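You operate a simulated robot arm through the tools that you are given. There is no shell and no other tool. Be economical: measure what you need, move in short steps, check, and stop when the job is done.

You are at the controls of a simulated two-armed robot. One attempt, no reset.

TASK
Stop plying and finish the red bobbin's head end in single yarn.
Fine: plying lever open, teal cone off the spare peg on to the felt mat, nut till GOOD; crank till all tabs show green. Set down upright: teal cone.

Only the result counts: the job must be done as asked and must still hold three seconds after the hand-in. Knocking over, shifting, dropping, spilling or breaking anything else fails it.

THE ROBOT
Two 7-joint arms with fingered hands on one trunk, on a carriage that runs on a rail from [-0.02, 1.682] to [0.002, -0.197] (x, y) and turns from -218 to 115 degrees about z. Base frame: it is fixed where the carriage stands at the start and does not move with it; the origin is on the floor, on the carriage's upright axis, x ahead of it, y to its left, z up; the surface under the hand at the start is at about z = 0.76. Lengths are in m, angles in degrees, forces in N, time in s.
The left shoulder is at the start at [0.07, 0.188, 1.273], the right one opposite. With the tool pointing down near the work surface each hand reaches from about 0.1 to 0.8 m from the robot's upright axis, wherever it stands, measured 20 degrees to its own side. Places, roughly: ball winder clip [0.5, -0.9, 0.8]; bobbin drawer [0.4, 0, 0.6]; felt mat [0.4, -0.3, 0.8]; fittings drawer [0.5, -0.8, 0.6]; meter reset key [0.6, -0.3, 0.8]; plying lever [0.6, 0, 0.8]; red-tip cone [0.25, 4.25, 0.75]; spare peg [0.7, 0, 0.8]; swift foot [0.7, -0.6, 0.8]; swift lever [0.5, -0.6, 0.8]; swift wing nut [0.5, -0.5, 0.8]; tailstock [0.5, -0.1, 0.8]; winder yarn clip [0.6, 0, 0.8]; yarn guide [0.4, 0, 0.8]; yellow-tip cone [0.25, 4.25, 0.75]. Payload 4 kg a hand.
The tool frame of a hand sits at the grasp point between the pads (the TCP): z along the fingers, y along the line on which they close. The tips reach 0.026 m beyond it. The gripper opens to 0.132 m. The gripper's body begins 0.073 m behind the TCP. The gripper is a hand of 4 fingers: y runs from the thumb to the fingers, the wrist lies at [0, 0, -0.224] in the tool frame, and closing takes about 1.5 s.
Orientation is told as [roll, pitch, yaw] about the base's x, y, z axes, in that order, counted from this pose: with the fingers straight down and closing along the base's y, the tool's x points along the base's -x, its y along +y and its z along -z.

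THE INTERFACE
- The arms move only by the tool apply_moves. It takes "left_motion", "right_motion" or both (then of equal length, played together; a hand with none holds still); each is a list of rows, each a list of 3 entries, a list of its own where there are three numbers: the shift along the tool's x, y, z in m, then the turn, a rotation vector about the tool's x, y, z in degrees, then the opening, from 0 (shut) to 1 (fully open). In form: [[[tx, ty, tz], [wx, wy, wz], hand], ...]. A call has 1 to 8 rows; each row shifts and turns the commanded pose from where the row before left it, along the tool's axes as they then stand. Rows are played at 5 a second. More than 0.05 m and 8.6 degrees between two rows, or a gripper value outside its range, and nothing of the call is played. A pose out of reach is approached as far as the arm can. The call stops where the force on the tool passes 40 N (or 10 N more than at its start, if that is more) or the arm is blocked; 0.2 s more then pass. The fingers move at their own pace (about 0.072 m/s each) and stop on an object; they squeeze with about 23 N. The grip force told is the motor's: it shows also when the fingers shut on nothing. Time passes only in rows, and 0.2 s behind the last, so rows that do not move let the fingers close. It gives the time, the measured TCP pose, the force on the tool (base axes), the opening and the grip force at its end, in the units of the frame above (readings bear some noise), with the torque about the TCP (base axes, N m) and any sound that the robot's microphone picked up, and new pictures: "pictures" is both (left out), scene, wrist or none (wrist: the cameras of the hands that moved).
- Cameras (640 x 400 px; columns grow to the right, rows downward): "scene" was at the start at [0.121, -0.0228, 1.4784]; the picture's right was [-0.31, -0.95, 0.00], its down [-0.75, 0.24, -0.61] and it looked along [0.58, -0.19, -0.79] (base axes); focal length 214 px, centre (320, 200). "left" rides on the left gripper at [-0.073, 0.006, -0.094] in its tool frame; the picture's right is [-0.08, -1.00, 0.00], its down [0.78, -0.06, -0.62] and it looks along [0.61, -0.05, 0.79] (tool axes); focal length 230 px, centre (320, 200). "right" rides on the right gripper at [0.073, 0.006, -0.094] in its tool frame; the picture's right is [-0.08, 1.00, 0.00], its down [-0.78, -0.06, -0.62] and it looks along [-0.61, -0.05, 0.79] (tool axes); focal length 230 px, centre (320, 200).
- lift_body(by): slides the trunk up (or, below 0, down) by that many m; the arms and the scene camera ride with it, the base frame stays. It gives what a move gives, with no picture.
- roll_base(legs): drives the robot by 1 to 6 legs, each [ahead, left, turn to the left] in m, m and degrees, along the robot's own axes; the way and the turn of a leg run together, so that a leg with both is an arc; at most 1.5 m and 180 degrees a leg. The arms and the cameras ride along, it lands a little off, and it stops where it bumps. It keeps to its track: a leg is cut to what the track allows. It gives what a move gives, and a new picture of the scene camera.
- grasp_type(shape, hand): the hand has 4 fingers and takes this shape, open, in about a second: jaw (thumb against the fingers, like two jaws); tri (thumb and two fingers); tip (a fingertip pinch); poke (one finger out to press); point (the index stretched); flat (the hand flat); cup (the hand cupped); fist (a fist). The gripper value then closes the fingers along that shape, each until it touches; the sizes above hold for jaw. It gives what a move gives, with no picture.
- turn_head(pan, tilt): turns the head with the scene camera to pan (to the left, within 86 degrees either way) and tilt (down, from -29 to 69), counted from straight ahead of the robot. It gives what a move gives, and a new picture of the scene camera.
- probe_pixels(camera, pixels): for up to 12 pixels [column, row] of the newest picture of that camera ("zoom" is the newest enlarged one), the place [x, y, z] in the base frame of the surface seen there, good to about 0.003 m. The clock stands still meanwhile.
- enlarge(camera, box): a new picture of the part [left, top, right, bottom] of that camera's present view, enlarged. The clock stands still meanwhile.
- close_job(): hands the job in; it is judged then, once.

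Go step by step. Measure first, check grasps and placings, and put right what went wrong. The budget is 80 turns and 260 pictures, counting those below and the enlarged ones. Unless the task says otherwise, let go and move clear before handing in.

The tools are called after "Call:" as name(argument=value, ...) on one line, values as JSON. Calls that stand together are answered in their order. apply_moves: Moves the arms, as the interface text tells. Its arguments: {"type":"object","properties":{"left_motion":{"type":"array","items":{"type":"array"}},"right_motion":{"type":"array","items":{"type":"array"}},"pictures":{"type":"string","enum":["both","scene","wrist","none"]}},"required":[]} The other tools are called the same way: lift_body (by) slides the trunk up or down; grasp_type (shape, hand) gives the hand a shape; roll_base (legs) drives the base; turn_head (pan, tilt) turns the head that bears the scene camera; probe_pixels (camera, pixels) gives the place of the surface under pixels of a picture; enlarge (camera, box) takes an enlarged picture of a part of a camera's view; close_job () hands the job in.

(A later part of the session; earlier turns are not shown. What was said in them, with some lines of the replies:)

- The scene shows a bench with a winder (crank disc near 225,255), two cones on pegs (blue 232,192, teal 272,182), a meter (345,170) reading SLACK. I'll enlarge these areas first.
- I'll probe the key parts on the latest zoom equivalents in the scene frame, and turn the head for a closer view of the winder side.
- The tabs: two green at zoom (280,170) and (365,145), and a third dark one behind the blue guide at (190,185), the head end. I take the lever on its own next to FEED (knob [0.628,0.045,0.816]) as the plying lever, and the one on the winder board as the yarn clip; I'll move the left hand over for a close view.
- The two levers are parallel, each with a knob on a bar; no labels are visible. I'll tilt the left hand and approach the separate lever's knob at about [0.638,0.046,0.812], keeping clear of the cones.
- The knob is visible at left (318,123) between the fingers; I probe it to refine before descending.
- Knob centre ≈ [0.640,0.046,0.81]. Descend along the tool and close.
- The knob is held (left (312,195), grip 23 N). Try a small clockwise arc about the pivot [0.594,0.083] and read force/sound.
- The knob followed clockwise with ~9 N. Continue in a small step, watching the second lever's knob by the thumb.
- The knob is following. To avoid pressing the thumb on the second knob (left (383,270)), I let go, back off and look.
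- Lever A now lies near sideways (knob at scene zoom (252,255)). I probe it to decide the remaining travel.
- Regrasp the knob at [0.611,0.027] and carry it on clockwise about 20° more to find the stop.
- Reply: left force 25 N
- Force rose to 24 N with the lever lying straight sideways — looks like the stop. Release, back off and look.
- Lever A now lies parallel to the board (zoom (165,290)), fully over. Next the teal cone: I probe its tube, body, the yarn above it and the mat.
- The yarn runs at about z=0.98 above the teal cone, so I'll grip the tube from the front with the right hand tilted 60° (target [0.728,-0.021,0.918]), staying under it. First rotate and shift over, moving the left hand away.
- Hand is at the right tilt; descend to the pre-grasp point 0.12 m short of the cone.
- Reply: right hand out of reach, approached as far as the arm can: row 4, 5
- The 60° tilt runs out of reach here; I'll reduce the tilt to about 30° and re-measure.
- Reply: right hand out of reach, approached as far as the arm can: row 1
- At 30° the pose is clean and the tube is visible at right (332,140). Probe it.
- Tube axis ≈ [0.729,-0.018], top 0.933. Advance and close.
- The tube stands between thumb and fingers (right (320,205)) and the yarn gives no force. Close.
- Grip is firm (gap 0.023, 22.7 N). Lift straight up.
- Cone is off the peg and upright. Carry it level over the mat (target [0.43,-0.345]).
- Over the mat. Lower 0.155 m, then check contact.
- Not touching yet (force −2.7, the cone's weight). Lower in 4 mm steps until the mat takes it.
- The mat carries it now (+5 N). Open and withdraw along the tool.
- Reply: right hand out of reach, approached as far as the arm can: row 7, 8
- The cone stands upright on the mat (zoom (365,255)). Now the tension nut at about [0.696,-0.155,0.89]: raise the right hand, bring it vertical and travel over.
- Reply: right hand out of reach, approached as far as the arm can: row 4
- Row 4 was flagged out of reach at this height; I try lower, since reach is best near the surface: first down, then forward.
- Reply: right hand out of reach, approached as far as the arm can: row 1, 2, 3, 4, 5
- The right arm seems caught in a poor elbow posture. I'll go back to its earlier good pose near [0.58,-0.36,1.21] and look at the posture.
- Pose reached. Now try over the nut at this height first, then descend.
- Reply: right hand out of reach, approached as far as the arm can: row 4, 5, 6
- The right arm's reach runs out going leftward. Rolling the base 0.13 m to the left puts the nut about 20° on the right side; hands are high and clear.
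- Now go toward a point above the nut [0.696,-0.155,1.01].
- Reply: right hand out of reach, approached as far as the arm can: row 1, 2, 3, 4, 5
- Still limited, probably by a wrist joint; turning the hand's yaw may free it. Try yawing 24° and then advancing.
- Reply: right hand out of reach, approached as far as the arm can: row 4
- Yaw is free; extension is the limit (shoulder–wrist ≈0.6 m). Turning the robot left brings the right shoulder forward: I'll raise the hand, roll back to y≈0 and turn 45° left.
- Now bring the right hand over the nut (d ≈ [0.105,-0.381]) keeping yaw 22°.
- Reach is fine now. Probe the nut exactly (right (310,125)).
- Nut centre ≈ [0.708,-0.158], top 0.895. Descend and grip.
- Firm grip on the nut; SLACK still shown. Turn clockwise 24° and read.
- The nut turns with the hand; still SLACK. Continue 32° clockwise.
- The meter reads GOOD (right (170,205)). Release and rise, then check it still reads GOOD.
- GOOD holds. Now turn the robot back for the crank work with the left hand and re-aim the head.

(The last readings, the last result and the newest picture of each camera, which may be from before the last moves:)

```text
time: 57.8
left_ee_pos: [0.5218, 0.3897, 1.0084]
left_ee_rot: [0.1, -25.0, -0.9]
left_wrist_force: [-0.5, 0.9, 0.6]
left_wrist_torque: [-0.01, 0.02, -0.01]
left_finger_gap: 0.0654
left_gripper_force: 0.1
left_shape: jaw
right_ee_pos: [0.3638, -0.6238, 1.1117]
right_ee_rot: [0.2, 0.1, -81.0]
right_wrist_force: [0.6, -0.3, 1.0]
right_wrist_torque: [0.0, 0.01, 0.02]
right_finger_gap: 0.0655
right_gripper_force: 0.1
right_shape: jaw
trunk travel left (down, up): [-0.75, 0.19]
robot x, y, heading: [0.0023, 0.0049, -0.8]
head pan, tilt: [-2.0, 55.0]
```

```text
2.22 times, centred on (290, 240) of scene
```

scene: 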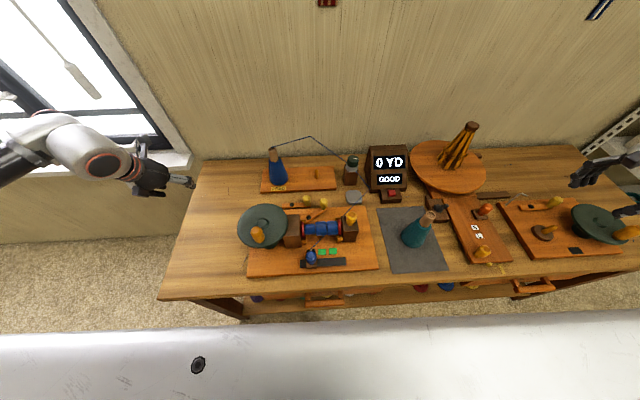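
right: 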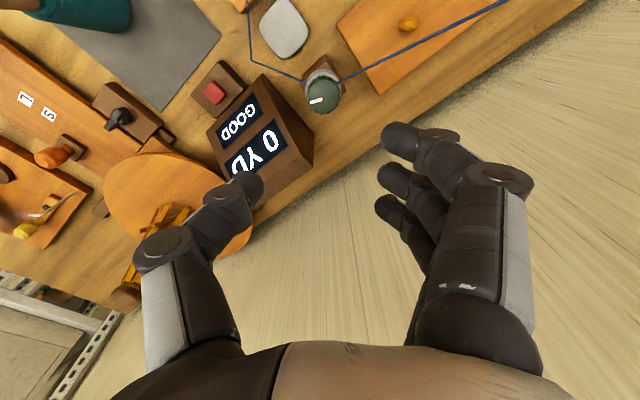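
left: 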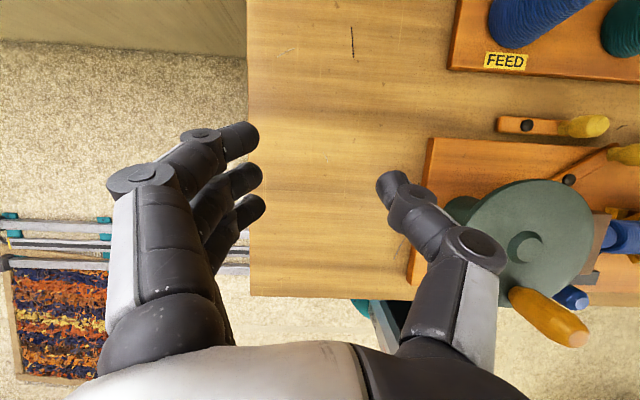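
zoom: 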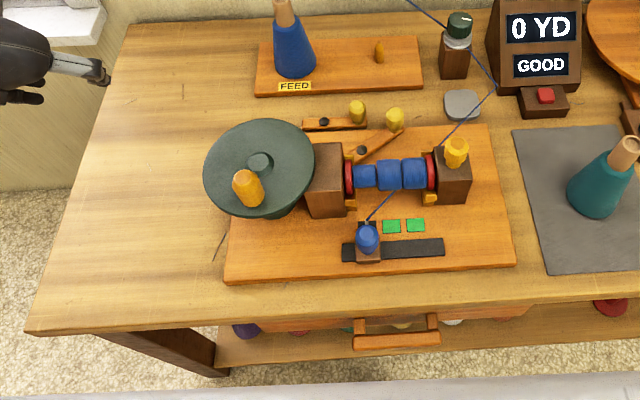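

Great view: GOOD shows, and the guide now has a single yarn to the bobbin. Probe the crank disc and handle.

Call:
probe_pixels(camera="zoom", pixels=[[260, 160], [208, 165], [312, 160], [260, 122], [262, 210], [248, 178], [240, 178], [262, 185], [250, 200], [285, 140], [225, 140]])

Call:
enlarge(camera="scene", box=[230, 195, 300, 255])

Call:
enlarge(camera="scene", box=[280, 205, 360, 275])

```text
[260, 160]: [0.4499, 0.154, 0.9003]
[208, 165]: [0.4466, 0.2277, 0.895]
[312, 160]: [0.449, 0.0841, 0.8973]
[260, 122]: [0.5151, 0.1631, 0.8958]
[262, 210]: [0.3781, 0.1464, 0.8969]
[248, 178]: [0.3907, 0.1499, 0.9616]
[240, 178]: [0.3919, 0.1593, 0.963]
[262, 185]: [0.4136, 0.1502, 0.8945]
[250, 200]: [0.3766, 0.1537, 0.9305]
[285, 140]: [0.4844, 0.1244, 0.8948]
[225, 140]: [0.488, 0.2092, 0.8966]
```

```text
6.67 times, centred on (265, 225) of scene
```

zoom: 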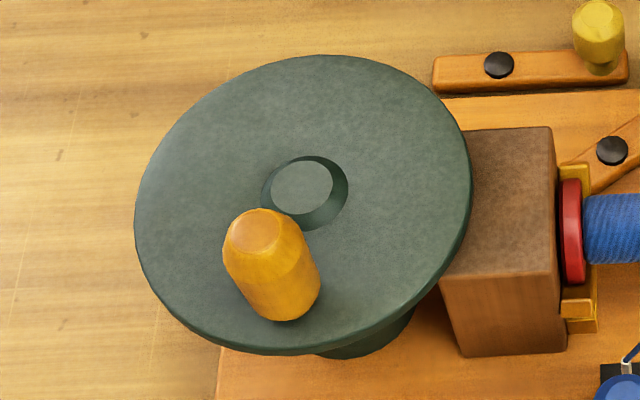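

```text
5.71 times, centred on (320, 240) of scene
```

zoom: 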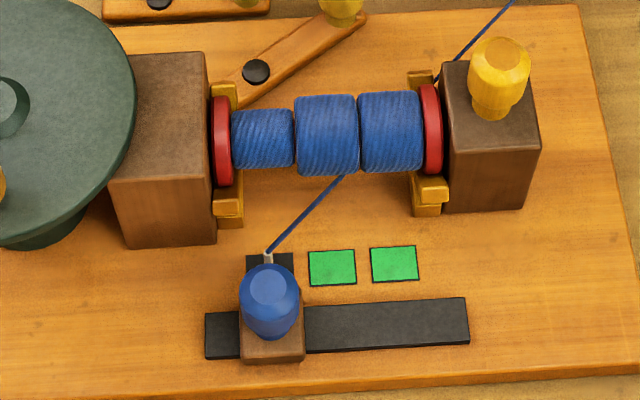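

Crank: horizontal disc centred [0.450,0.154], handle axis at [0.391,0.153], top z 0.962. Bring the left hand upright and over the handle.

Call:
apply_moves(left_motion=[[[0, 0, -0.01], [0, 8.33, 0], 0.4], [[0, 0, -0.01], [0, 8.33, 0], 0.4], [[0, 0, -0.01], [0, 8.33, 0], 0.4], [[0.0218, -0.0395, 0], [0, 0, 0], 0.4], [[0.0218, -0.0395, 0], [0, 0, 0], 0.4], [[0.0218, -0.0395, 0], [0, 0, 0], 0.4], [[0.0218, -0.0395, 0], [0, 0, 0], 0.4], [[0.0218, -0.0395, 0], [0, 0, 0], 0.4]], pictures="wrist")

```text
time: 59.6
left_ee_pos: [0.4009, 0.1915, 1.0343]
left_ee_rot: [0.2, 0.0, -0.9]
left_wrist_force: [-0.2, 0.3, -0.1]
left_wrist_torque: [0.0, 0.01, 0.0]
left_finger_gap: 0.0534
left_gripper_force: 0.0
left_shape: jaw
right_ee_pos: [0.3633, -0.6257, 1.11]
right_ee_rot: [0.1, 0.1, -80.8]
right_wrist_force: [-0.6, 0.0, 0.4]
right_wrist_torque: [0.01, 0.02, 0.0]
right_finger_gap: 0.0651
right_gripper_force: 0.0
right_shape: jaw
trunk travel left (down, up): [-0.75, 0.19]
robot x, y, heading: [-0.0023, 0.0037, -0.7]
head pan, tilt: [-2.0, 55.0]
```

left: 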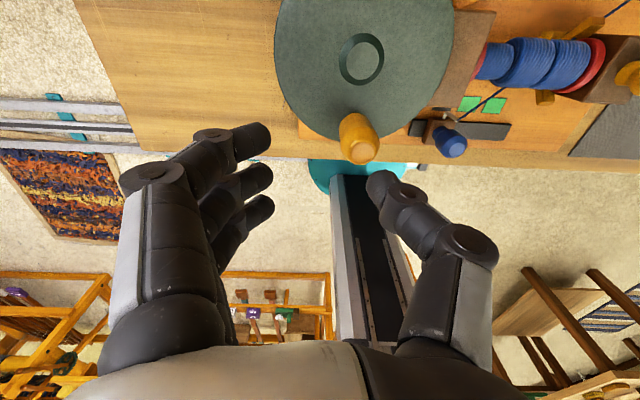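

Align by [-0.010,-0.0385], descend to z≈0.942 and grip the handle.

Call:
apply_moves(left_motion=[[[0.01, -0.0385, 0], [0, 0, 0], 0.4], [[0, 0, 0.03], [0, 0, 0], 0.4], [[0, 0, 0.031], [0, 0, 0], 0.4], [[0, 0, 0.031], [0, 0, 0], 0.4], [[0, 0, 0], [0, 0, 0], 0], [[0, 0, 0], [0, 0, 0], 0], [[0, 0, 0], [0, 0, 0], 0], [[0, 0, 0], [0, 0, 0], 0]], pictures="both")

```text
time: 61.4
left_ee_pos: [0.3901, 0.1559, 0.9449]
left_ee_rot: [0.0, 0.0, -0.8]
left_wrist_force: [-1.1, -0.8, -2.4]
left_wrist_torque: [0.06, 0.01, 0.0]
left_finger_gap: 0.0126
left_gripper_force: 22.6
left_shape: jaw
right_ee_pos: [0.3633, -0.6252, 1.112]
right_ee_rot: [0.3, 0.2, -80.9]
right_wrist_force: [-0.3, 0.4, -0.8]
right_wrist_torque: [-0.02, 0.03, 0.0]
right_finger_gap: 0.0654
right_gripper_force: 0.1
right_shape: jaw
trunk travel left (down, up): [-0.75, 0.19]
robot x, y, heading: [-0.003, 0.0047, -1.0]
head pan, tilt: [-2.0, 55.0]
```

scene: 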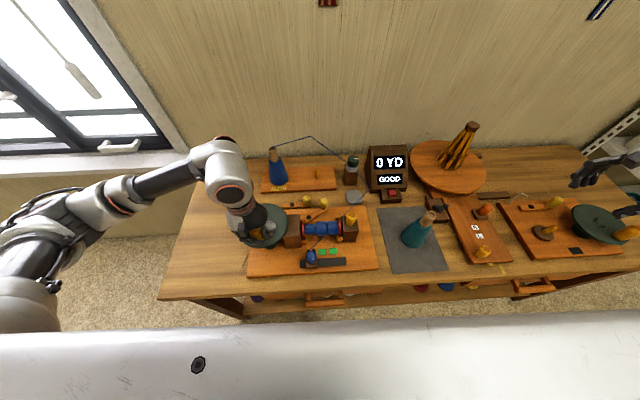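
left: 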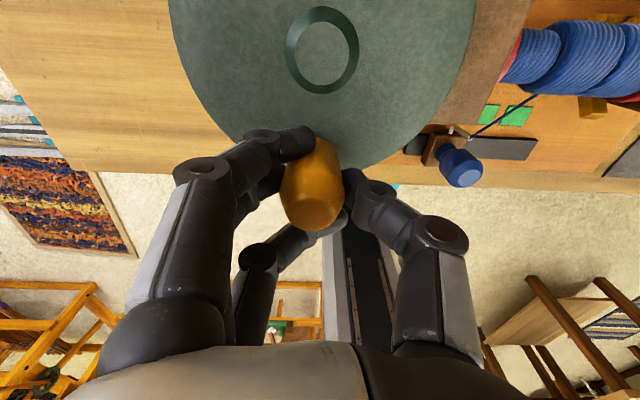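

Handle is wrapped firmly. Try 60° clockwise (seen from above) and check force and the counter.

Call:
apply_moves(left_motion=[[[-0.002, 0.0152, 0], [0, 0, 0], 0], [[-0.0059, 0.0143, 0], [0, 0, 0], 0], [[-0.0095, 0.0121, 0], [0, 0, 0], 0], [[-0.0121, 0.0095, 0], [0, 0, 0], 0], [[0, 0, 0], [0, 0, 0], 0]], pictures="both")

Call:
enlarge(camera="scene", box=[220, 140, 420, 280])

```text
time: 62.6
left_ee_pos: [0.4217, 0.2034, 0.9448]
left_ee_rot: [-0.2, 0.0, -0.9]
left_wrist_force: [2.8, -3.4, -4.1]
left_wrist_torque: [0.02, -0.07, -0.01]
left_finger_gap: 0.0121
left_gripper_force: 22.5
left_shape: jaw
right_ee_pos: [0.3644, -0.6252, 1.1117]
right_ee_rot: [0.0, 0.1, -81.0]
right_wrist_force: [0.3, 0.8, 0.0]
right_wrist_torque: [-0.01, -0.01, 0.0]
right_finger_gap: 0.0651
right_gripper_force: 0.0
right_shape: jaw
trunk travel left (down, up): [-0.75, 0.19]
robot x, y, heading: [-0.0032, 0.0024, -0.7]
head pan, tilt: [-2.0, 55.0]
```

scene: 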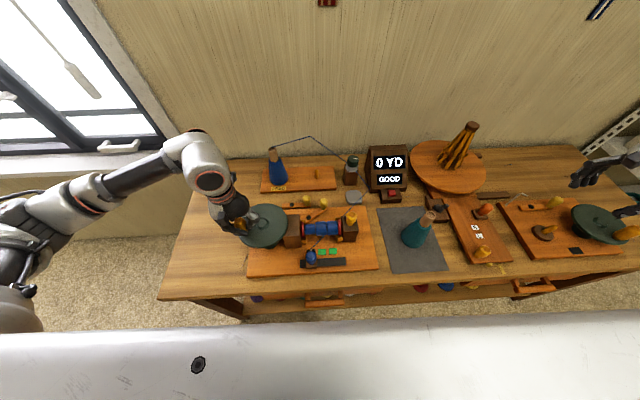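
left: 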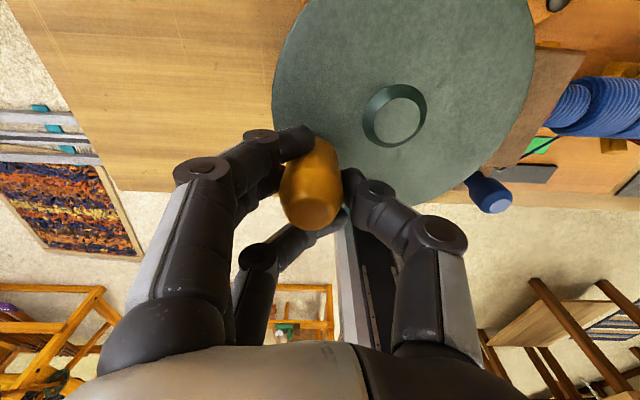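

```text
2.86 times, centred on (320, 210) of scene
```

zoom: 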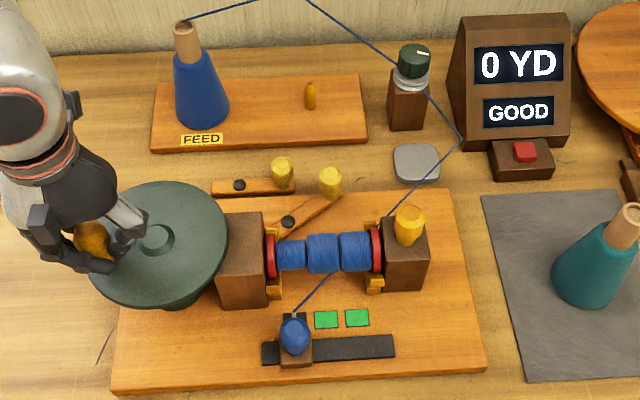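

The crank turns freely. Continue clockwise 240°.

Call:
apply_moves(left_motion=[[[-0.0295, 0.0079, 0], [0, 0, 0], 0], [[-0.0295, -0.0079, 0], [0, 0, 0], 0], [[-0.0216, -0.0216, 0], [0, 0, 0], 0], [[-0.0079, -0.0295, 0], [0, 0, 0], 0], [[0.0079, -0.0295, 0], [0, 0, 0], 0], [[0.0216, -0.0216, 0], [0, 0, 0], 0], [[0.0295, -0.0079, 0], [0, 0, 0], 0], [[0.0295, 0.0079, 0], [0, 0, 0], 0]], pictures="scene")

Call:
enlarge(camera="scene", box=[220, 140, 420, 280])

```text
time: 64.4
left_ee_pos: [0.4169, 0.1034, 0.9414]
left_ee_rot: [-0.1, 0.0, -0.8]
left_wrist_force: [1.9, 2.3, 11.9]
left_wrist_torque: [0.31, -0.05, 0.01]
left_finger_gap: 0.0115
left_gripper_force: 22.7
left_shape: jaw
right_ee_pos: [0.3621, -0.6234, 1.1126]
right_ee_rot: [0.2, 0.2, -80.9]
right_wrist_force: [0.6, -0.7, 0.5]
right_wrist_torque: [-0.03, -0.03, 0.03]
right_finger_gap: 0.0656
right_gripper_force: 0.1
right_shape: jaw
trunk travel left (down, up): [-0.75, 0.19]
robot x, y, heading: [0.0014, 0.0018, -0.8]
head pan, tilt: [-2.0, 55.0]
```

scene: 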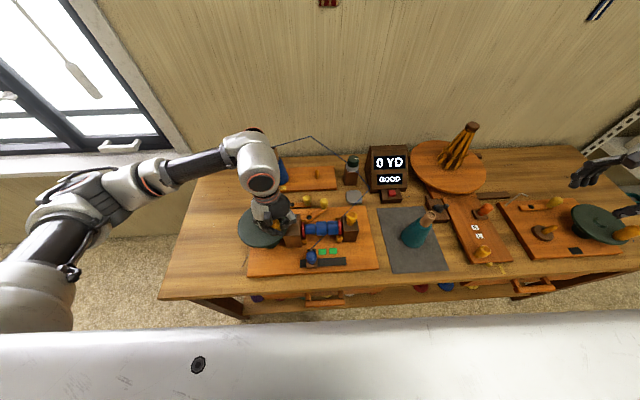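

```text
2.86 times, centred on (320, 210) of scene
```

zoom: 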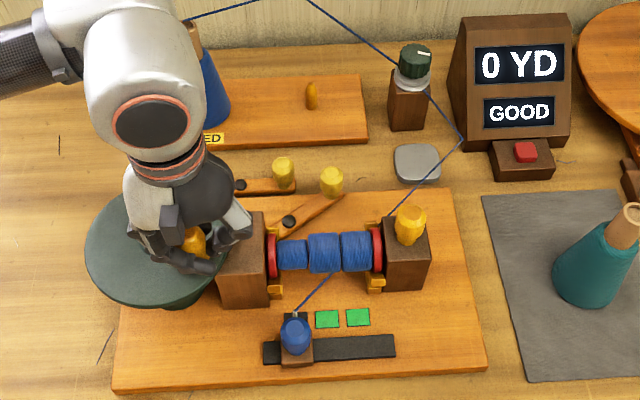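

No count yet, but the crank turns with the hand. Do a full revolution in 45° steps.

Call:
apply_moves(left_motion=[[[0.0275, 0.0358, 0], [0, 0, 0], 0], [[-0.0059, 0.0448, 0], [0, 0, 0], 0], [[-0.0358, 0.0275, 0], [0, 0, 0], 0], [[-0.0448, -0.0059, 0], [0, 0, 0], 0], [[-0.0275, -0.0358, 0], [0, 0, 0], 0], [[0.0059, -0.0448, 0], [0, 0, 0], 0], [[0.0358, -0.0275, 0], [0, 0, 0], 0], [[0.0448, 0.0059, 0], [0, 0, 0], 0]], pictures="wrist")

Call:
enlarge(camera="scene", box=[220, 140, 420, 280])

```text
time: 66.2
left_ee_pos: [0.4165, 0.1045, 0.9433]
left_ee_rot: [0.0, 0.1, -0.7]
left_wrist_force: [-3.6, -4.4, -10.7]
left_wrist_torque: [-0.02, -0.03, 0.03]
left_finger_gap: 0.0105
left_gripper_force: 22.9
left_shape: jaw
right_ee_pos: [0.3626, -0.6228, 1.1124]
right_ee_rot: [0.1, 0.0, -80.9]
right_wrist_force: [0.8, 0.3, 0.4]
right_wrist_torque: [-0.02, 0.0, 0.03]
right_finger_gap: 0.065
right_gripper_force: 0.1
right_shape: jaw
trunk travel left (down, up): [-0.75, 0.19]
robot x, y, heading: [0.002, 0.0073, -0.6]
head pan, tilt: [-2.0, 55.0]
```

left: 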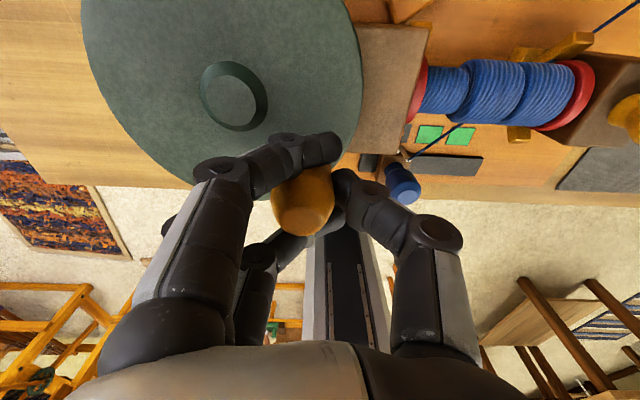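

```text
2.86 times, centred on (320, 210) of scene
```

zoom: 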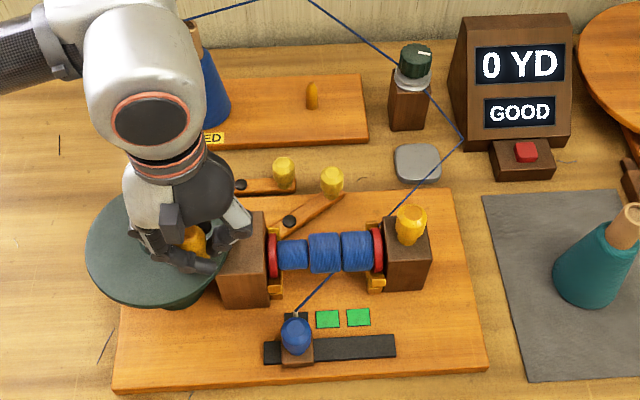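

Check the bobbin's head section for growth with a closer view.

Call:
enlarge(camera="scene", box=[280, 205, 360, 275])

```text
5.71 times, centred on (320, 240) of scene
```

zoom: 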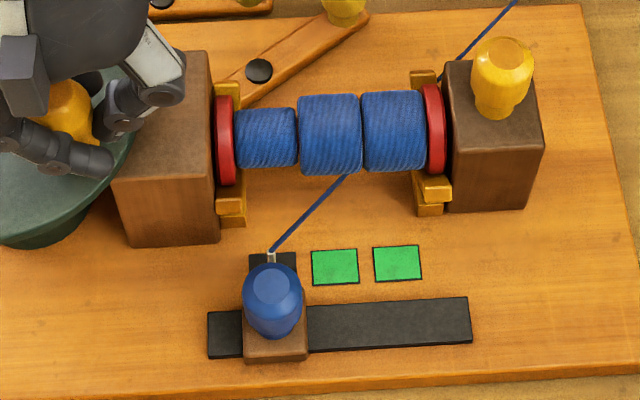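

I want to verify the yarn from guide to bobbin, since at the start two lines met at the guide; enlarge closely.

Call:
enlarge(camera="scene", box=[300, 215, 345, 245])

Call:
enlarge(camera="left", box=[350, 0, 640, 210])

Call:
enlarge(camera="scene", box=[295, 235, 345, 275])

```text
13.33 times, centred on (322, 230) of scene
```

zoom: 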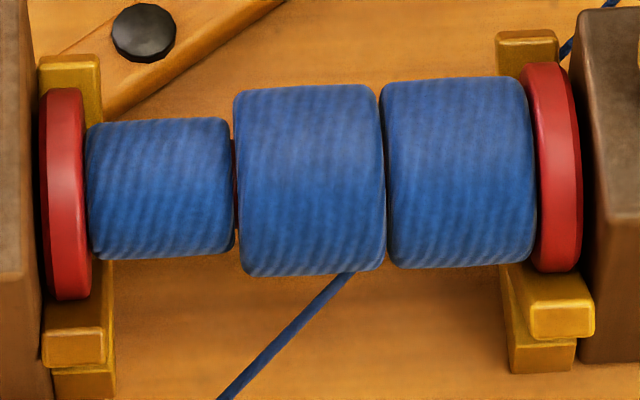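

```text
1.90 times, centred on (495, 105) of left
```

zoom: 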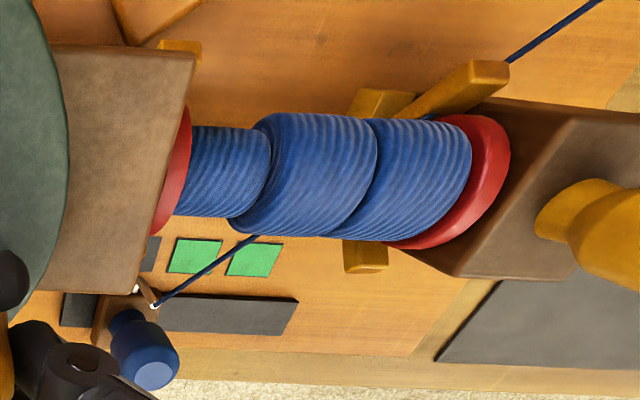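

```text
10.00 times, centred on (320, 255) of scene
```

zoom: 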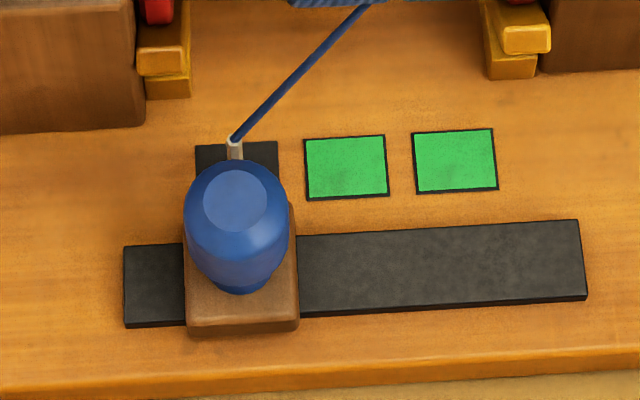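

The yarn from guide to bobbin is missing and the head section doesn't grow: moving lever A may have released the yarn, i.e. A could be the yarn clip and the lever on the winder the plying lever. I'll let go of the crank and re-check by moving A back.

Call:
probe_pixels(camera="scene", pixels=[[307, 197], [308, 201], [292, 204], [324, 201], [324, 204], [310, 217], [295, 204], [300, 204]])

Call:
apply_moves(left_motion=[[[0, 0, 0], [0, 0, 0], 0.4], [[0, 0, 0], [0, 0, 0], 0.4], [[0, 0, 0], [0, 0, 0], 0.4], [[0, 0, -0.04], [0, 0, 0], 0.4], [[0, 0, -0.045], [0, 0, 0], 0.4], [[0, 0, -0.03], [0, 0, 0], 0.4]], pictures="scene")

Call:
enlarge(camera="scene", box=[270, 180, 370, 260])

```text
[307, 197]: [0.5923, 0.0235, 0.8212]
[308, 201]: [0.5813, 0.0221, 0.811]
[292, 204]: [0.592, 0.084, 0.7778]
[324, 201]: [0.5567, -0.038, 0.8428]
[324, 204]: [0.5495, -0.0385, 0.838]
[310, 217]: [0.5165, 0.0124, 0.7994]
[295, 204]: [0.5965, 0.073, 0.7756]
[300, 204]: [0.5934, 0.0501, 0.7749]
```

```text
time: 67.6
left_ee_pos: [0.4173, 0.1048, 1.0597]
left_ee_rot: [0.0, 0.0, -0.9]
left_wrist_force: [-0.8, -0.2, 0.4]
left_wrist_torque: [0.01, 0.03, -0.01]
left_finger_gap: 0.0523
left_gripper_force: 0.1
left_shape: jaw
right_ee_pos: [0.3626, -0.6245, 1.1115]
right_ee_rot: [0.2, 0.1, -80.9]
right_wrist_force: [0.4, -0.2, -0.9]
right_wrist_torque: [0.01, 0.0, 0.0]
right_finger_gap: 0.0653
right_gripper_force: 0.1
right_shape: jaw
trunk travel left (down, up): [-0.75, 0.19]
robot x, y, heading: [-0.0035, 0.0006, -1.0]
head pan, tilt: [-2.0, 55.0]
```

scene: 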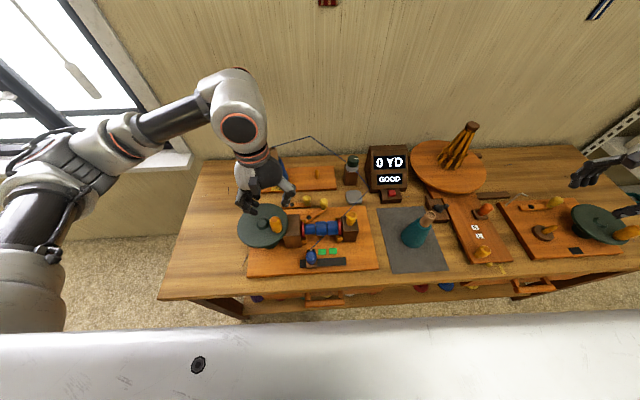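

```text
5.00 times, centred on (320, 220) of scene
```

zoom: 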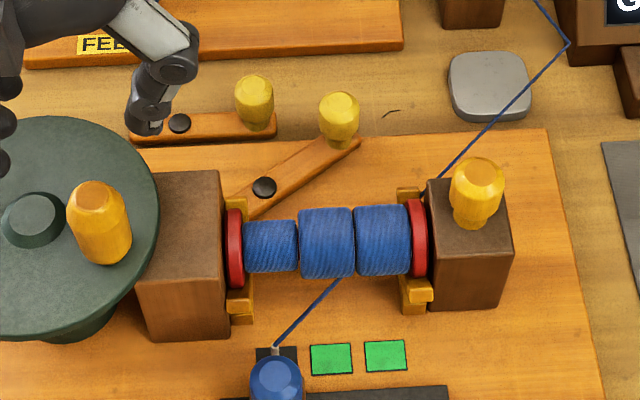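

Comparing angles: the winder-board lever B's bar went from ~58° to ~44° in the same view between t=8 and t=12 — my thumb nudged it about 16° clockwise, which likely loosened the yarn clip. I'll push B back to its stop with closed left fingers from its −y side.

Call:
apply_moves(left_motion=[[[0, 0, 0], [0, -8.33, 0], 0], [[0, 0, 0], [0, -8.33, 0], 0], [[0, 0, 0], [0, -8.33, 0], 0], [[-0.0217, -0.0374, 0.0234], [0, 0, 0], 0], [[-0.0217, -0.0374, 0.0234], [0, 0, 0], 0], [[-0.0217, -0.0374, 0.0234], [0, 0, 0], 0], [[-0.0217, -0.0374, 0.0234], [0, 0, 0], 0], [[-0.0217, -0.0374, 0.0234], [0, 0, 0], 0]], pictures="both")

Call:
probe_pixels(camera="scene", pixels=[[324, 201], [310, 217], [307, 197], [327, 197], [320, 197]])

```text
time: 69.4
left_ee_pos: [0.5638, -0.0906, 1.0014]
left_ee_rot: [0.1, -25.0, -0.9]
left_wrist_force: [-0.4, 0.5, 0.0]
left_wrist_torque: [0.05, -0.01, -0.01]
left_finger_gap: 0.0
left_gripper_force: 23.1
left_shape: jaw
right_ee_pos: [0.3641, -0.6261, 1.1101]
right_ee_rot: [0.2, 0.2, -80.9]
right_wrist_force: [0.2, -0.1, -0.6]
right_wrist_torque: [0.02, -0.01, 0.01]
right_finger_gap: 0.0652
right_gripper_force: 0.1
right_shape: jaw
trunk travel left (down, up): [-0.75, 0.19]
robot x, y, heading: [0.0002, 0.0013, -0.9]
head pan, tilt: [-2.0, 55.0]
```

scene: 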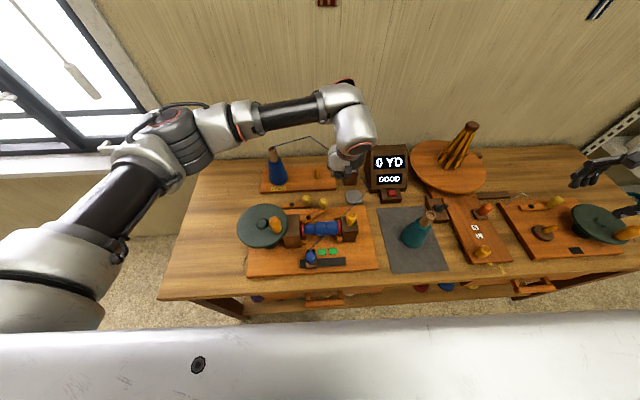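
left: 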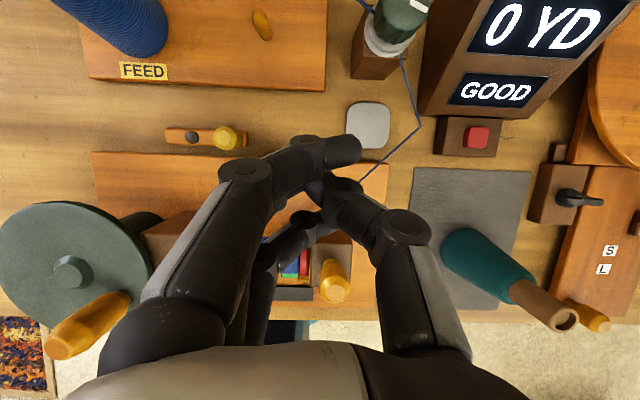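

```text
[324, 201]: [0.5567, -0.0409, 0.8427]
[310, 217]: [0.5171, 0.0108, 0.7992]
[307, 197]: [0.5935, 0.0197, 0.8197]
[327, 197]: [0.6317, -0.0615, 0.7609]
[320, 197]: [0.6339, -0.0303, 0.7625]
```

Gripping the knob's top (above the other knob's height) is cleaner than pushing with the slanted fingers. Approach it open: target TCP [0.566,-0.040,0.853].

Call:
apply_moves(left_motion=[[[0, 0, 0], [0, 0, 0], 0.4], [[0, 0, 0], [0, 0, 0], 0.4], [[0.0203, 0.0169, 0.0255], [0, 0, 0], 0.4], [[0.0203, 0.0169, 0.0255], [0, 0, 0], 0.4], [[0.0203, 0.0169, 0.0255], [0, 0, 0], 0.4], [[0, 0, 0.0], [0, 0, 0], 0.4]], pictures="wrist")

Call:
probe_pixels(camera="left", pixels=[[310, 150], [320, 150], [330, 150], [320, 165], [320, 135], [310, 165], [330, 165]])

```text
time: 70.8
left_ee_pos: [0.5418, -0.035, 0.9045]
left_ee_rot: [-0.1, -25.0, -0.9]
left_wrist_force: [0.2, -0.5, 0.2]
left_wrist_torque: [0.01, -0.04, 0.01]
left_finger_gap: 0.0528
left_gripper_force: 0.0
left_shape: jaw
right_ee_pos: [0.3629, -0.6248, 1.1117]
right_ee_rot: [0.2, 0.1, -80.9]
right_wrist_force: [-0.6, -0.4, -0.4]
right_wrist_torque: [0.01, -0.04, -0.01]
right_finger_gap: 0.0652
right_gripper_force: 0.0
right_shape: jaw
trunk travel left (down, up): [-0.75, 0.19]
robot x, y, heading: [0.0009, 0.0024, -0.8]
head pan, tilt: [-2.0, 55.0]
```

left: 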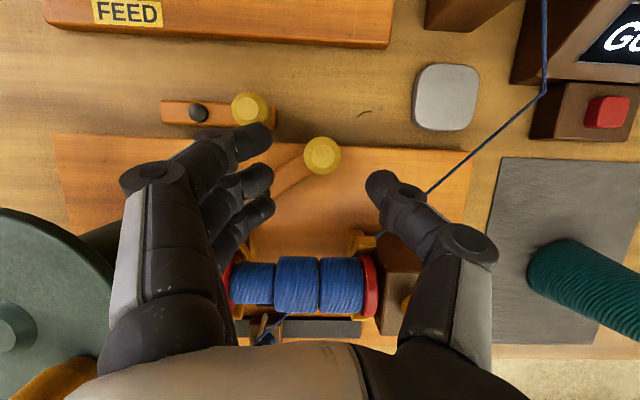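

```text
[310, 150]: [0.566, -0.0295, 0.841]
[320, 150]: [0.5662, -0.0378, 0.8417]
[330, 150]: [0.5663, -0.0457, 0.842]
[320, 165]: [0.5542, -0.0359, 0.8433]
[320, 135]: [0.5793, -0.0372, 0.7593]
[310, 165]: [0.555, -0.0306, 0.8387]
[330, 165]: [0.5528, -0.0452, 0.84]
```

Knob centre ≈ [0.562,-0.038]. Descend 0.055 m and close.

Call:
apply_moves(left_motion=[[[0.0015, -0.0015, 0.02], [0, 0, 0], 0.4], [[0.001, -0.0015, 0.02], [0, 0, 0], 0.4], [[0.001, 0, 0.0165], [0, 0, 0], 0.4], [[0, 0, 0], [0, 0, 0], 0], [[0, 0, 0], [0, 0, 0], 0], [[0, 0, 0], [0, 0, 0], 0], [[0, 0, 0], [0, 0, 0], 0]], pictures="wrist")

```text
time: 72.4
left_ee_pos: [0.5646, -0.0384, 0.8513]
left_ee_rot: [-0.1, -25.0, -0.8]
left_wrist_force: [3.4, -3.5, -2.6]
left_wrist_torque: [0.06, -0.06, -0.06]
left_finger_gap: 0.0132
left_gripper_force: 23.0
left_shape: jaw
right_ee_pos: [0.3631, -0.6242, 1.1097]
right_ee_rot: [0.1, 0.2, -81.0]
right_wrist_force: [0.0, -0.6, 0.5]
right_wrist_torque: [0.02, 0.01, 0.0]
right_finger_gap: 0.0653
right_gripper_force: 0.1
right_shape: jaw
trunk travel left (down, up): [-0.75, 0.19]
robot x, y, heading: [-0.0052, 0.0037, -0.9]
head pan, tilt: [-2.0, 55.0]
```

left: 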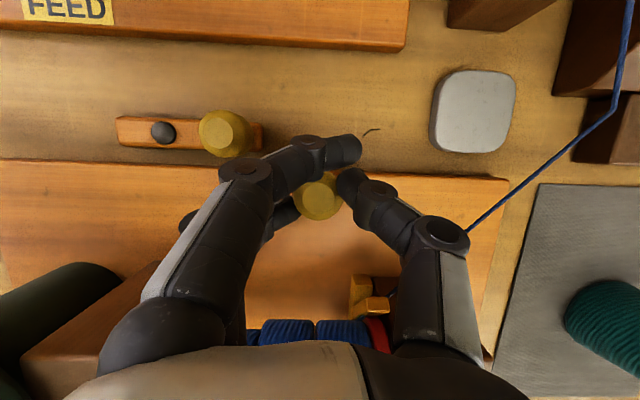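

Held. Carry it back counter-clockwise by about [+0.015,+0.016].

Call:
apply_moves(left_motion=[[[-0.0042, 0.0055, 0.002], [0, 0, 0], 0], [[-0.0047, 0.0055, 0.0022], [0, 0, 0], 0], [[-0.0049, 0.0052, 0.0023], [0, 0, 0], 0], [[0, 0, 0], [0, 0, 0], 0]], pictures="wrist")

```text
time: 73.4
left_ee_pos: [0.5779, -0.0246, 0.8515]
left_ee_rot: [0.0, -24.8, -0.8]
left_wrist_force: [-4.9, -6.8, -3.9]
left_wrist_torque: [-0.05, 0.27, 0.43]
left_finger_gap: 0.0125
left_gripper_force: 22.9
left_shape: jaw
right_ee_pos: [0.3618, -0.6256, 1.1103]
right_ee_rot: [0.3, 0.1, -80.9]
right_wrist_force: [0.7, -0.4, 1.1]
right_wrist_torque: [0.0, -0.02, -0.02]
right_finger_gap: 0.0653
right_gripper_force: 0.0
right_shape: jaw
trunk travel left (down, up): [-0.75, 0.19]
robot x, y, heading: [-0.0033, 0.0002, -0.7]
head pan, tilt: [-2.0, 55.0]
```

left: 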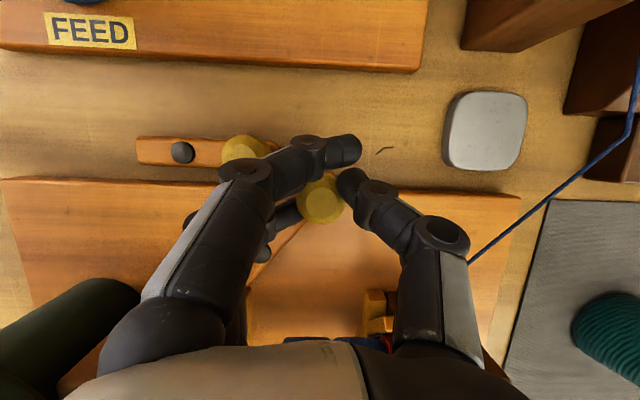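

It followed. Push a few mm more to feel for the stop.

Call:
apply_moves(left_motion=[[[-0.0022, 0.0036, 0.001], [0, 0, 0], 0], [[-0.0022, 0.0036, 0.001], [0, 0, 0], 0], [[0, 0, 0], [0, 0, 0], 0]], pictures="wrist")

```text
time: 74.2
left_ee_pos: [0.5808, -0.0195, 0.8507]
left_ee_rot: [0.0, -25.0, -1.1]
left_wrist_force: [-20.1, -20.1, -1.2]
left_wrist_torque: [-0.34, 0.43, -0.05]
left_finger_gap: 0.0136
left_gripper_force: 23.1
left_shape: jaw
right_ee_pos: [0.36, -0.6263, 1.1109]
right_ee_rot: [0.3, 0.2, -81.0]
right_wrist_force: [0.5, -0.3, 0.0]
right_wrist_torque: [0.0, -0.02, -0.01]
right_finger_gap: 0.0652
right_gripper_force: 0.0
right_shape: jaw
trunk travel left (down, up): [-0.75, 0.19]
robot x, y, heading: [-0.0017, 0.0061, -0.7]
head pan, tilt: [-2.0, 55.0]
```

left: 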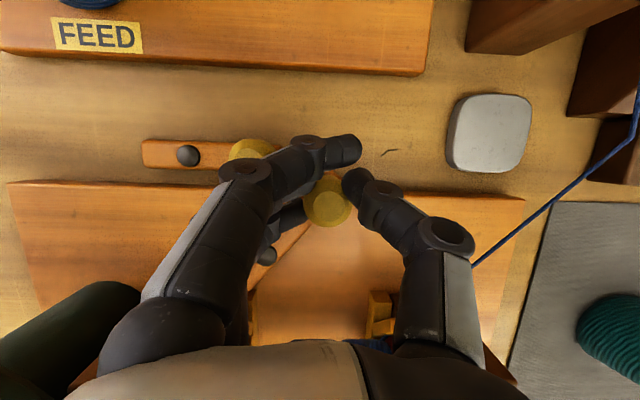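

Stop reached (~28 N). Ease off, open slightly, withdraw and look.

Call:
apply_moves(left_motion=[[[0.002, -0.0035, -0.001], [0, 0, 0], 0], [[0, 0, 0], [0, 0, 0], 0.28], [[0, 0, 0], [0, 0, 0], 0.28], [[0, 0, -0.04], [0, 0, 0], 0.28], [[0, 0, -0.045], [0, 0, 0], 0.28], [[0, 0, -0.045], [0, 0, 0], 0.28], [[0, 0.04, -0.02], [0, 0, 0], 0.28], [[0, 0.045, 0], [0, 0, 0], 0.28]], pictures="scene")

Call:
enlarge(camera="scene", box=[270, 180, 370, 260])

```text
time: 76.0
left_ee_pos: [0.5178, 0.071, 0.9882]
left_ee_rot: [-0.2, -25.0, -0.8]
left_wrist_force: [0.1, -0.3, 0.1]
left_wrist_torque: [0.02, 0.02, 0.0]
left_finger_gap: 0.0367
left_gripper_force: 0.0
left_shape: jaw
right_ee_pos: [0.3632, -0.6221, 1.1132]
right_ee_rot: [0.1, 0.0, -80.9]
right_wrist_force: [0.1, -0.4, 0.2]
right_wrist_torque: [0.0, 0.04, 0.01]
right_finger_gap: 0.0653
right_gripper_force: 0.1
right_shape: jaw
trunk travel left (down, up): [-0.75, 0.19]
robot x, y, heading: [-0.0043, 0.0044, -0.7]
head pan, tilt: [-2.0, 55.0]
```

scene: 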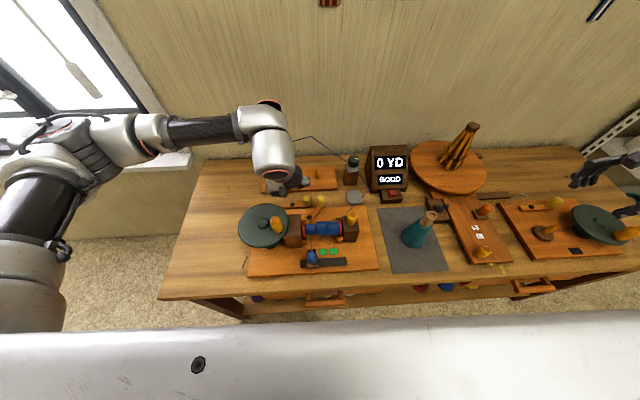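

```text
5.00 times, centred on (320, 220) of scene
```

zoom: 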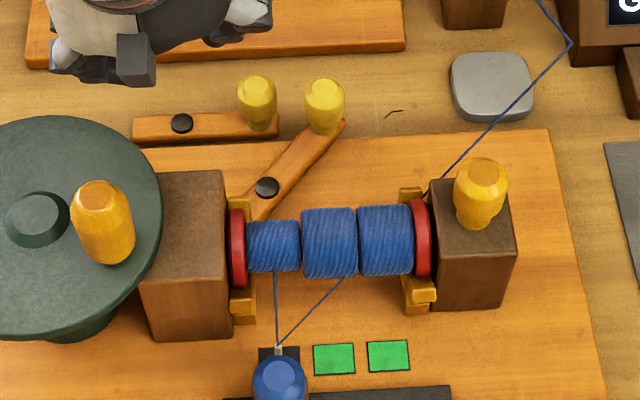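

The outgoing yarn is back: B is the clip, now closed again, and A stays fully over. Back to the crank; probe the handle.

Call:
probe_pixels(camera="zoom", pixels=[[97, 193], [90, 196], [106, 193], [98, 186], [108, 235], [37, 215]])

Call:
apply_moves(left_motion=[[[0, 0, -0.02], [0, 8.33, 0], 0.4], [[0, 0, -0.02], [0, 8.33, 0], 0.4], [[0, 0, -0.02], [0, 8.33, 0], 0.4], [[0.03, 0.01, 0], [0, 0, 0], 0.4], [[0.03, 0.01, 0], [0, 0, 0], 0.4], [[0.02, 0.01, 0], [0, 0, 0], 0.4]], pictures="wrist")

```text
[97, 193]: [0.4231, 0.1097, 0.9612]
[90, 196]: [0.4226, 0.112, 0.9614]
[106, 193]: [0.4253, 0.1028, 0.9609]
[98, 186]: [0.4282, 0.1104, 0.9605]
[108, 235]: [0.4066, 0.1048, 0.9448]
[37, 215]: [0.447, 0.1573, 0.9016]
```

```text
time: 77.4
left_ee_pos: [0.4221, 0.0973, 1.0446]
left_ee_rot: [-0.1, 0.0, -0.8]
left_wrist_force: [0.9, 0.2, 0.5]
left_wrist_torque: [0.02, 0.01, -0.03]
left_finger_gap: 0.0522
left_gripper_force: 0.0
left_shape: jaw
right_ee_pos: [0.3636, -0.624, 1.111]
right_ee_rot: [0.2, 0.1, -80.9]
right_wrist_force: [0.2, -0.4, 0.3]
right_wrist_torque: [-0.02, 0.02, 0.01]
right_finger_gap: 0.0652
right_gripper_force: 0.0
right_shape: jaw
trunk travel left (down, up): [-0.75, 0.19]
robot x, y, heading: [0.0001, 0.0029, -0.9]
head pan, tilt: [-2.0, 55.0]
```

left: 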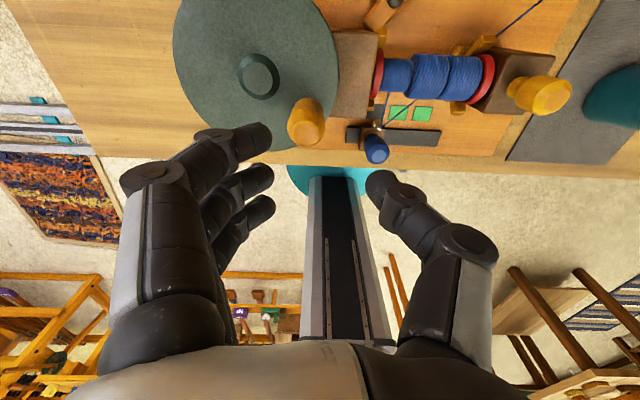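

Handle axis ≈ [0.422,0.106]. Descend and grip.

Call:
apply_moves(left_motion=[[[0, 0.009, 0.02], [0, 0, 0], 0.4], [[0, 0, 0.04], [0, 0, 0], 0.4], [[0, 0, 0.042], [0, 0, 0], 0.4], [[0, 0, 0], [0, 0, 0], 0], [[0, 0, 0], [0, 0, 0], 0], [[0, 0, 0], [0, 0, 0], 0], [[0, 0, 0], [0, 0, 0], 0]], pictures="none")

Call:
apply_moves(left_motion=[[[0.0275, 0.0358, 0], [0, 0, 0], 0], [[-0.0059, 0.0448, 0], [0, 0, 0], 0], [[-0.0358, 0.0275, 0], [0, 0, 0], 0], [[-0.0448, -0.0059, 0], [0, 0, 0], 0], [[-0.0275, -0.0358, 0], [0, 0, 0], 0], [[0.0059, -0.0448, 0], [0, 0, 0], 0], [[0.0358, -0.0275, 0], [0, 0, 0], 0], [[0.0448, 0.0059, 0], [0, 0, 0], 0]], pictures="scene")

Call:
enlarge(camera="scene", box=[270, 180, 370, 260])

```text
time: 79.0
left_ee_pos: [0.4218, 0.1062, 0.9407]
left_ee_rot: [-0.1, 0.0, -1.0]
left_wrist_force: [-3.6, -6.5, -4.6]
left_wrist_torque: [-0.09, 0.01, 0.01]
left_finger_gap: 0.0101
left_gripper_force: 22.8
left_shape: jaw
right_ee_pos: [0.3629, -0.6251, 1.1122]
right_ee_rot: [0.3, 0.2, -80.9]
right_wrist_force: [-0.1, 0.6, -0.5]
right_wrist_torque: [0.0, 0.02, 0.03]
right_finger_gap: 0.0652
right_gripper_force: 0.1
right_shape: jaw
trunk travel left (down, up): [-0.75, 0.19]
robot x, y, heading: [0.0026, 0.0, -0.9]
head pan, tilt: [-2.0, 55.0]
```

```text
time: 80.8
left_ee_pos: [0.4202, 0.1035, 0.9438]
left_ee_rot: [-0.1, 0.0, -1.0]
left_wrist_force: [-7.3, -10.5, -1.7]
left_wrist_torque: [-0.06, -0.08, 0.11]
left_finger_gap: 0.009
left_gripper_force: 23.1
left_shape: jaw
right_ee_pos: [0.3616, -0.6236, 1.1117]
right_ee_rot: [0.2, 0.0, -80.9]
right_wrist_force: [-0.5, 0.8, -1.0]
right_wrist_torque: [-0.05, -0.01, 0.01]
right_finger_gap: 0.0652
right_gripper_force: 0.1
right_shape: jaw
trunk travel left (down, up): [-0.75, 0.19]
robot x, y, heading: [0.0004, 0.0052, -0.9]
head pan, tilt: [-2.0, 55.0]
```

scene: 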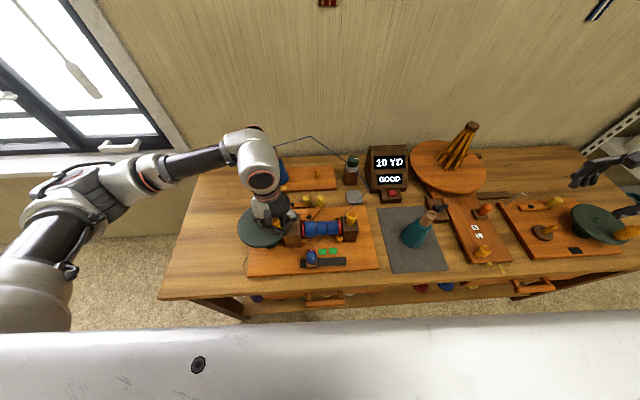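

```text
5.00 times, centred on (320, 220) of scene
```

zoom: 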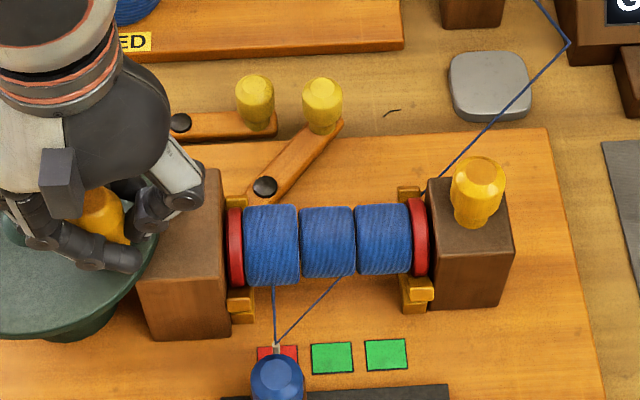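

It winds: 10 YD after one turn, but the head tab (zoom (277,352)) is now red and that section is slightly fatter than the others — overfilled. Crank back 60° and check.

Call:
apply_moves(left_motion=[[[-0.0295, -0.0079, 0], [0, 0, 0], 0], [[-0.0295, 0.0079, 0], [0, 0, 0], 0], [[0, 0, 0], [0, 0, 0], 0]], pictures="none")

Call:
enlarge(camera="scene", box=[270, 140, 420, 270])

```text
time: 81.6
left_ee_pos: [0.4811, 0.106, 0.9431]
left_ee_rot: [0.0, 0.0, -0.9]
left_wrist_force: [2.5, -3.1, 4.4]
left_wrist_torque: [0.07, -0.06, -0.02]
left_finger_gap: 0.0094
left_gripper_force: 22.3
left_shape: jaw
right_ee_pos: [0.3628, -0.6257, 1.1101]
right_ee_rot: [0.1, 0.1, -80.9]
right_wrist_force: [-0.2, 0.0, 0.2]
right_wrist_torque: [0.0, 0.02, 0.02]
right_finger_gap: 0.0653
right_gripper_force: 0.1
right_shape: jaw
trunk travel left (down, up): [-0.75, 0.19]
robot x, y, heading: [0.0033, 0.0018, -1.0]
head pan, tilt: [-2.0, 55.0]
```

```text
3.08 times, centred on (345, 205) of scene
```

zoom: 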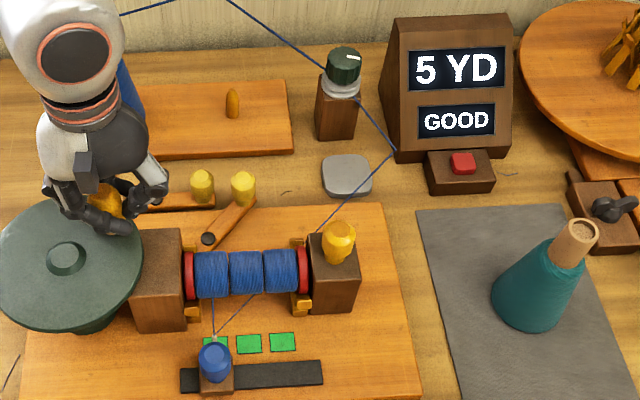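

All three tabs are now green (zoom (215,343),(248,343),(282,341)), 5 YD, GOOD. Release the handle gently and withdraw.

Call:
apply_moves(left_motion=[[[0, 0, 0], [0, 0, 0], 0.2], [[0, 0, 0], [0, 0, 0], 0.4], [[0, 0, 0], [0, 0, 0], 0.4], [[0, 0, -0.04], [0, 0, 0], 0.4], [[0, 0, -0.045], [0, 0, 0], 0.4], [[0, 0.02, -0.04], [0, 0, 0], 0.4], [[0.01, 0.045, 0], [0, 0, 0], 0.4], [[0.01, 0.045, 0], [0, 0, 0], 0.4]], pictures="scene")

Call:
enlarge(camera="scene", box=[225, 140, 425, 290])

Call:
enlarge(camera="scene", box=[280, 190, 360, 270])

```text
time: 83.4
left_ee_pos: [0.4607, 0.2193, 1.0633]
left_ee_rot: [-0.2, -0.1, -0.9]
left_wrist_force: [-0.3, 0.9, 0.1]
left_wrist_torque: [0.0, 0.01, -0.01]
left_finger_gap: 0.0524
left_gripper_force: 0.0
left_shape: jaw
right_ee_pos: [0.3626, -0.6226, 1.1133]
right_ee_rot: [0.3, 0.0, -80.9]
right_wrist_force: [-0.6, 0.2, -0.1]
right_wrist_torque: [0.03, -0.02, 0.04]
right_finger_gap: 0.0653
right_gripper_force: 0.1
right_shape: jaw
trunk travel left (down, up): [-0.75, 0.19]
robot x, y, heading: [-0.0011, 0.0034, -1.1]
head pan, tilt: [-2.0, 55.0]
```

scene: 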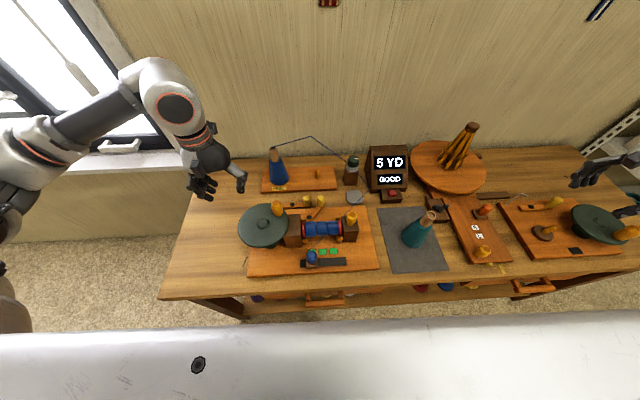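

```text
2.67 times, centred on (325, 215) of scene
```

zoom: 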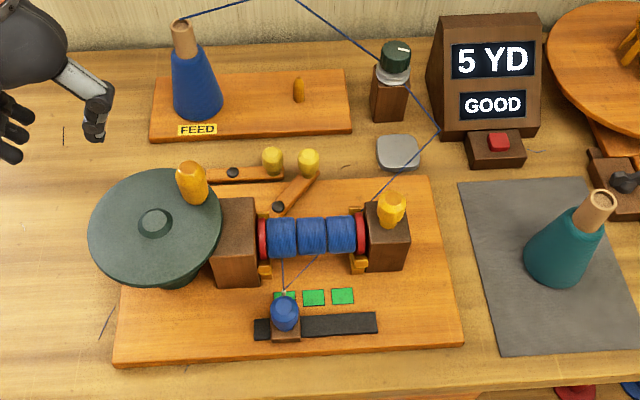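

```text
5.00 times, centred on (320, 230) of scene
```

zoom: 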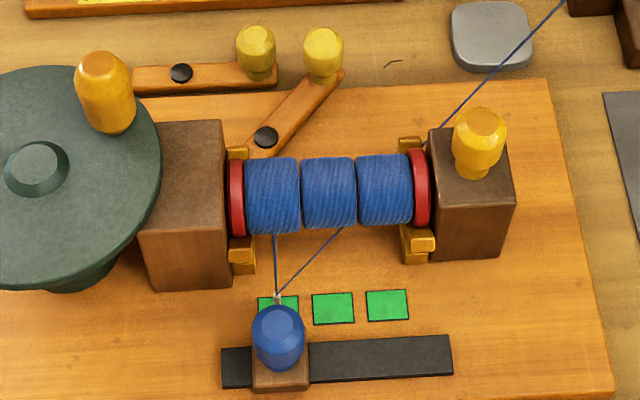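

All three tabs are green, the meter reads GOOD, and the plying lever is over. The clip is back where it was, the teal cone stands upright on the mat, and both hands are clear, so I'm handing in.

Call:
close_job()

```text
The job is handed in.
```

The red bobbin's head end is finished in single yarn and the job is handed in. At hand-in all three tabs were green, the meter read GOOD, the plying lever was open, and the teal cone stood upright on the felt mat.

Two things went wrong on the way, and I put both right:
- **Yarn clip:** while opening the plying lever I knocked the winder yarn clip about 16° open. That let go of the yarn, so my first crank turns wound nothing. I pushed the clip back to its stop and the yarn ran again.
- **Overwinding:** one full crank turn then overfilled the head end and its tab went red at 10 YD. I cranked back 60°, which brought it to green at 5 YD. The head section still looks slightly fatter than the other two.
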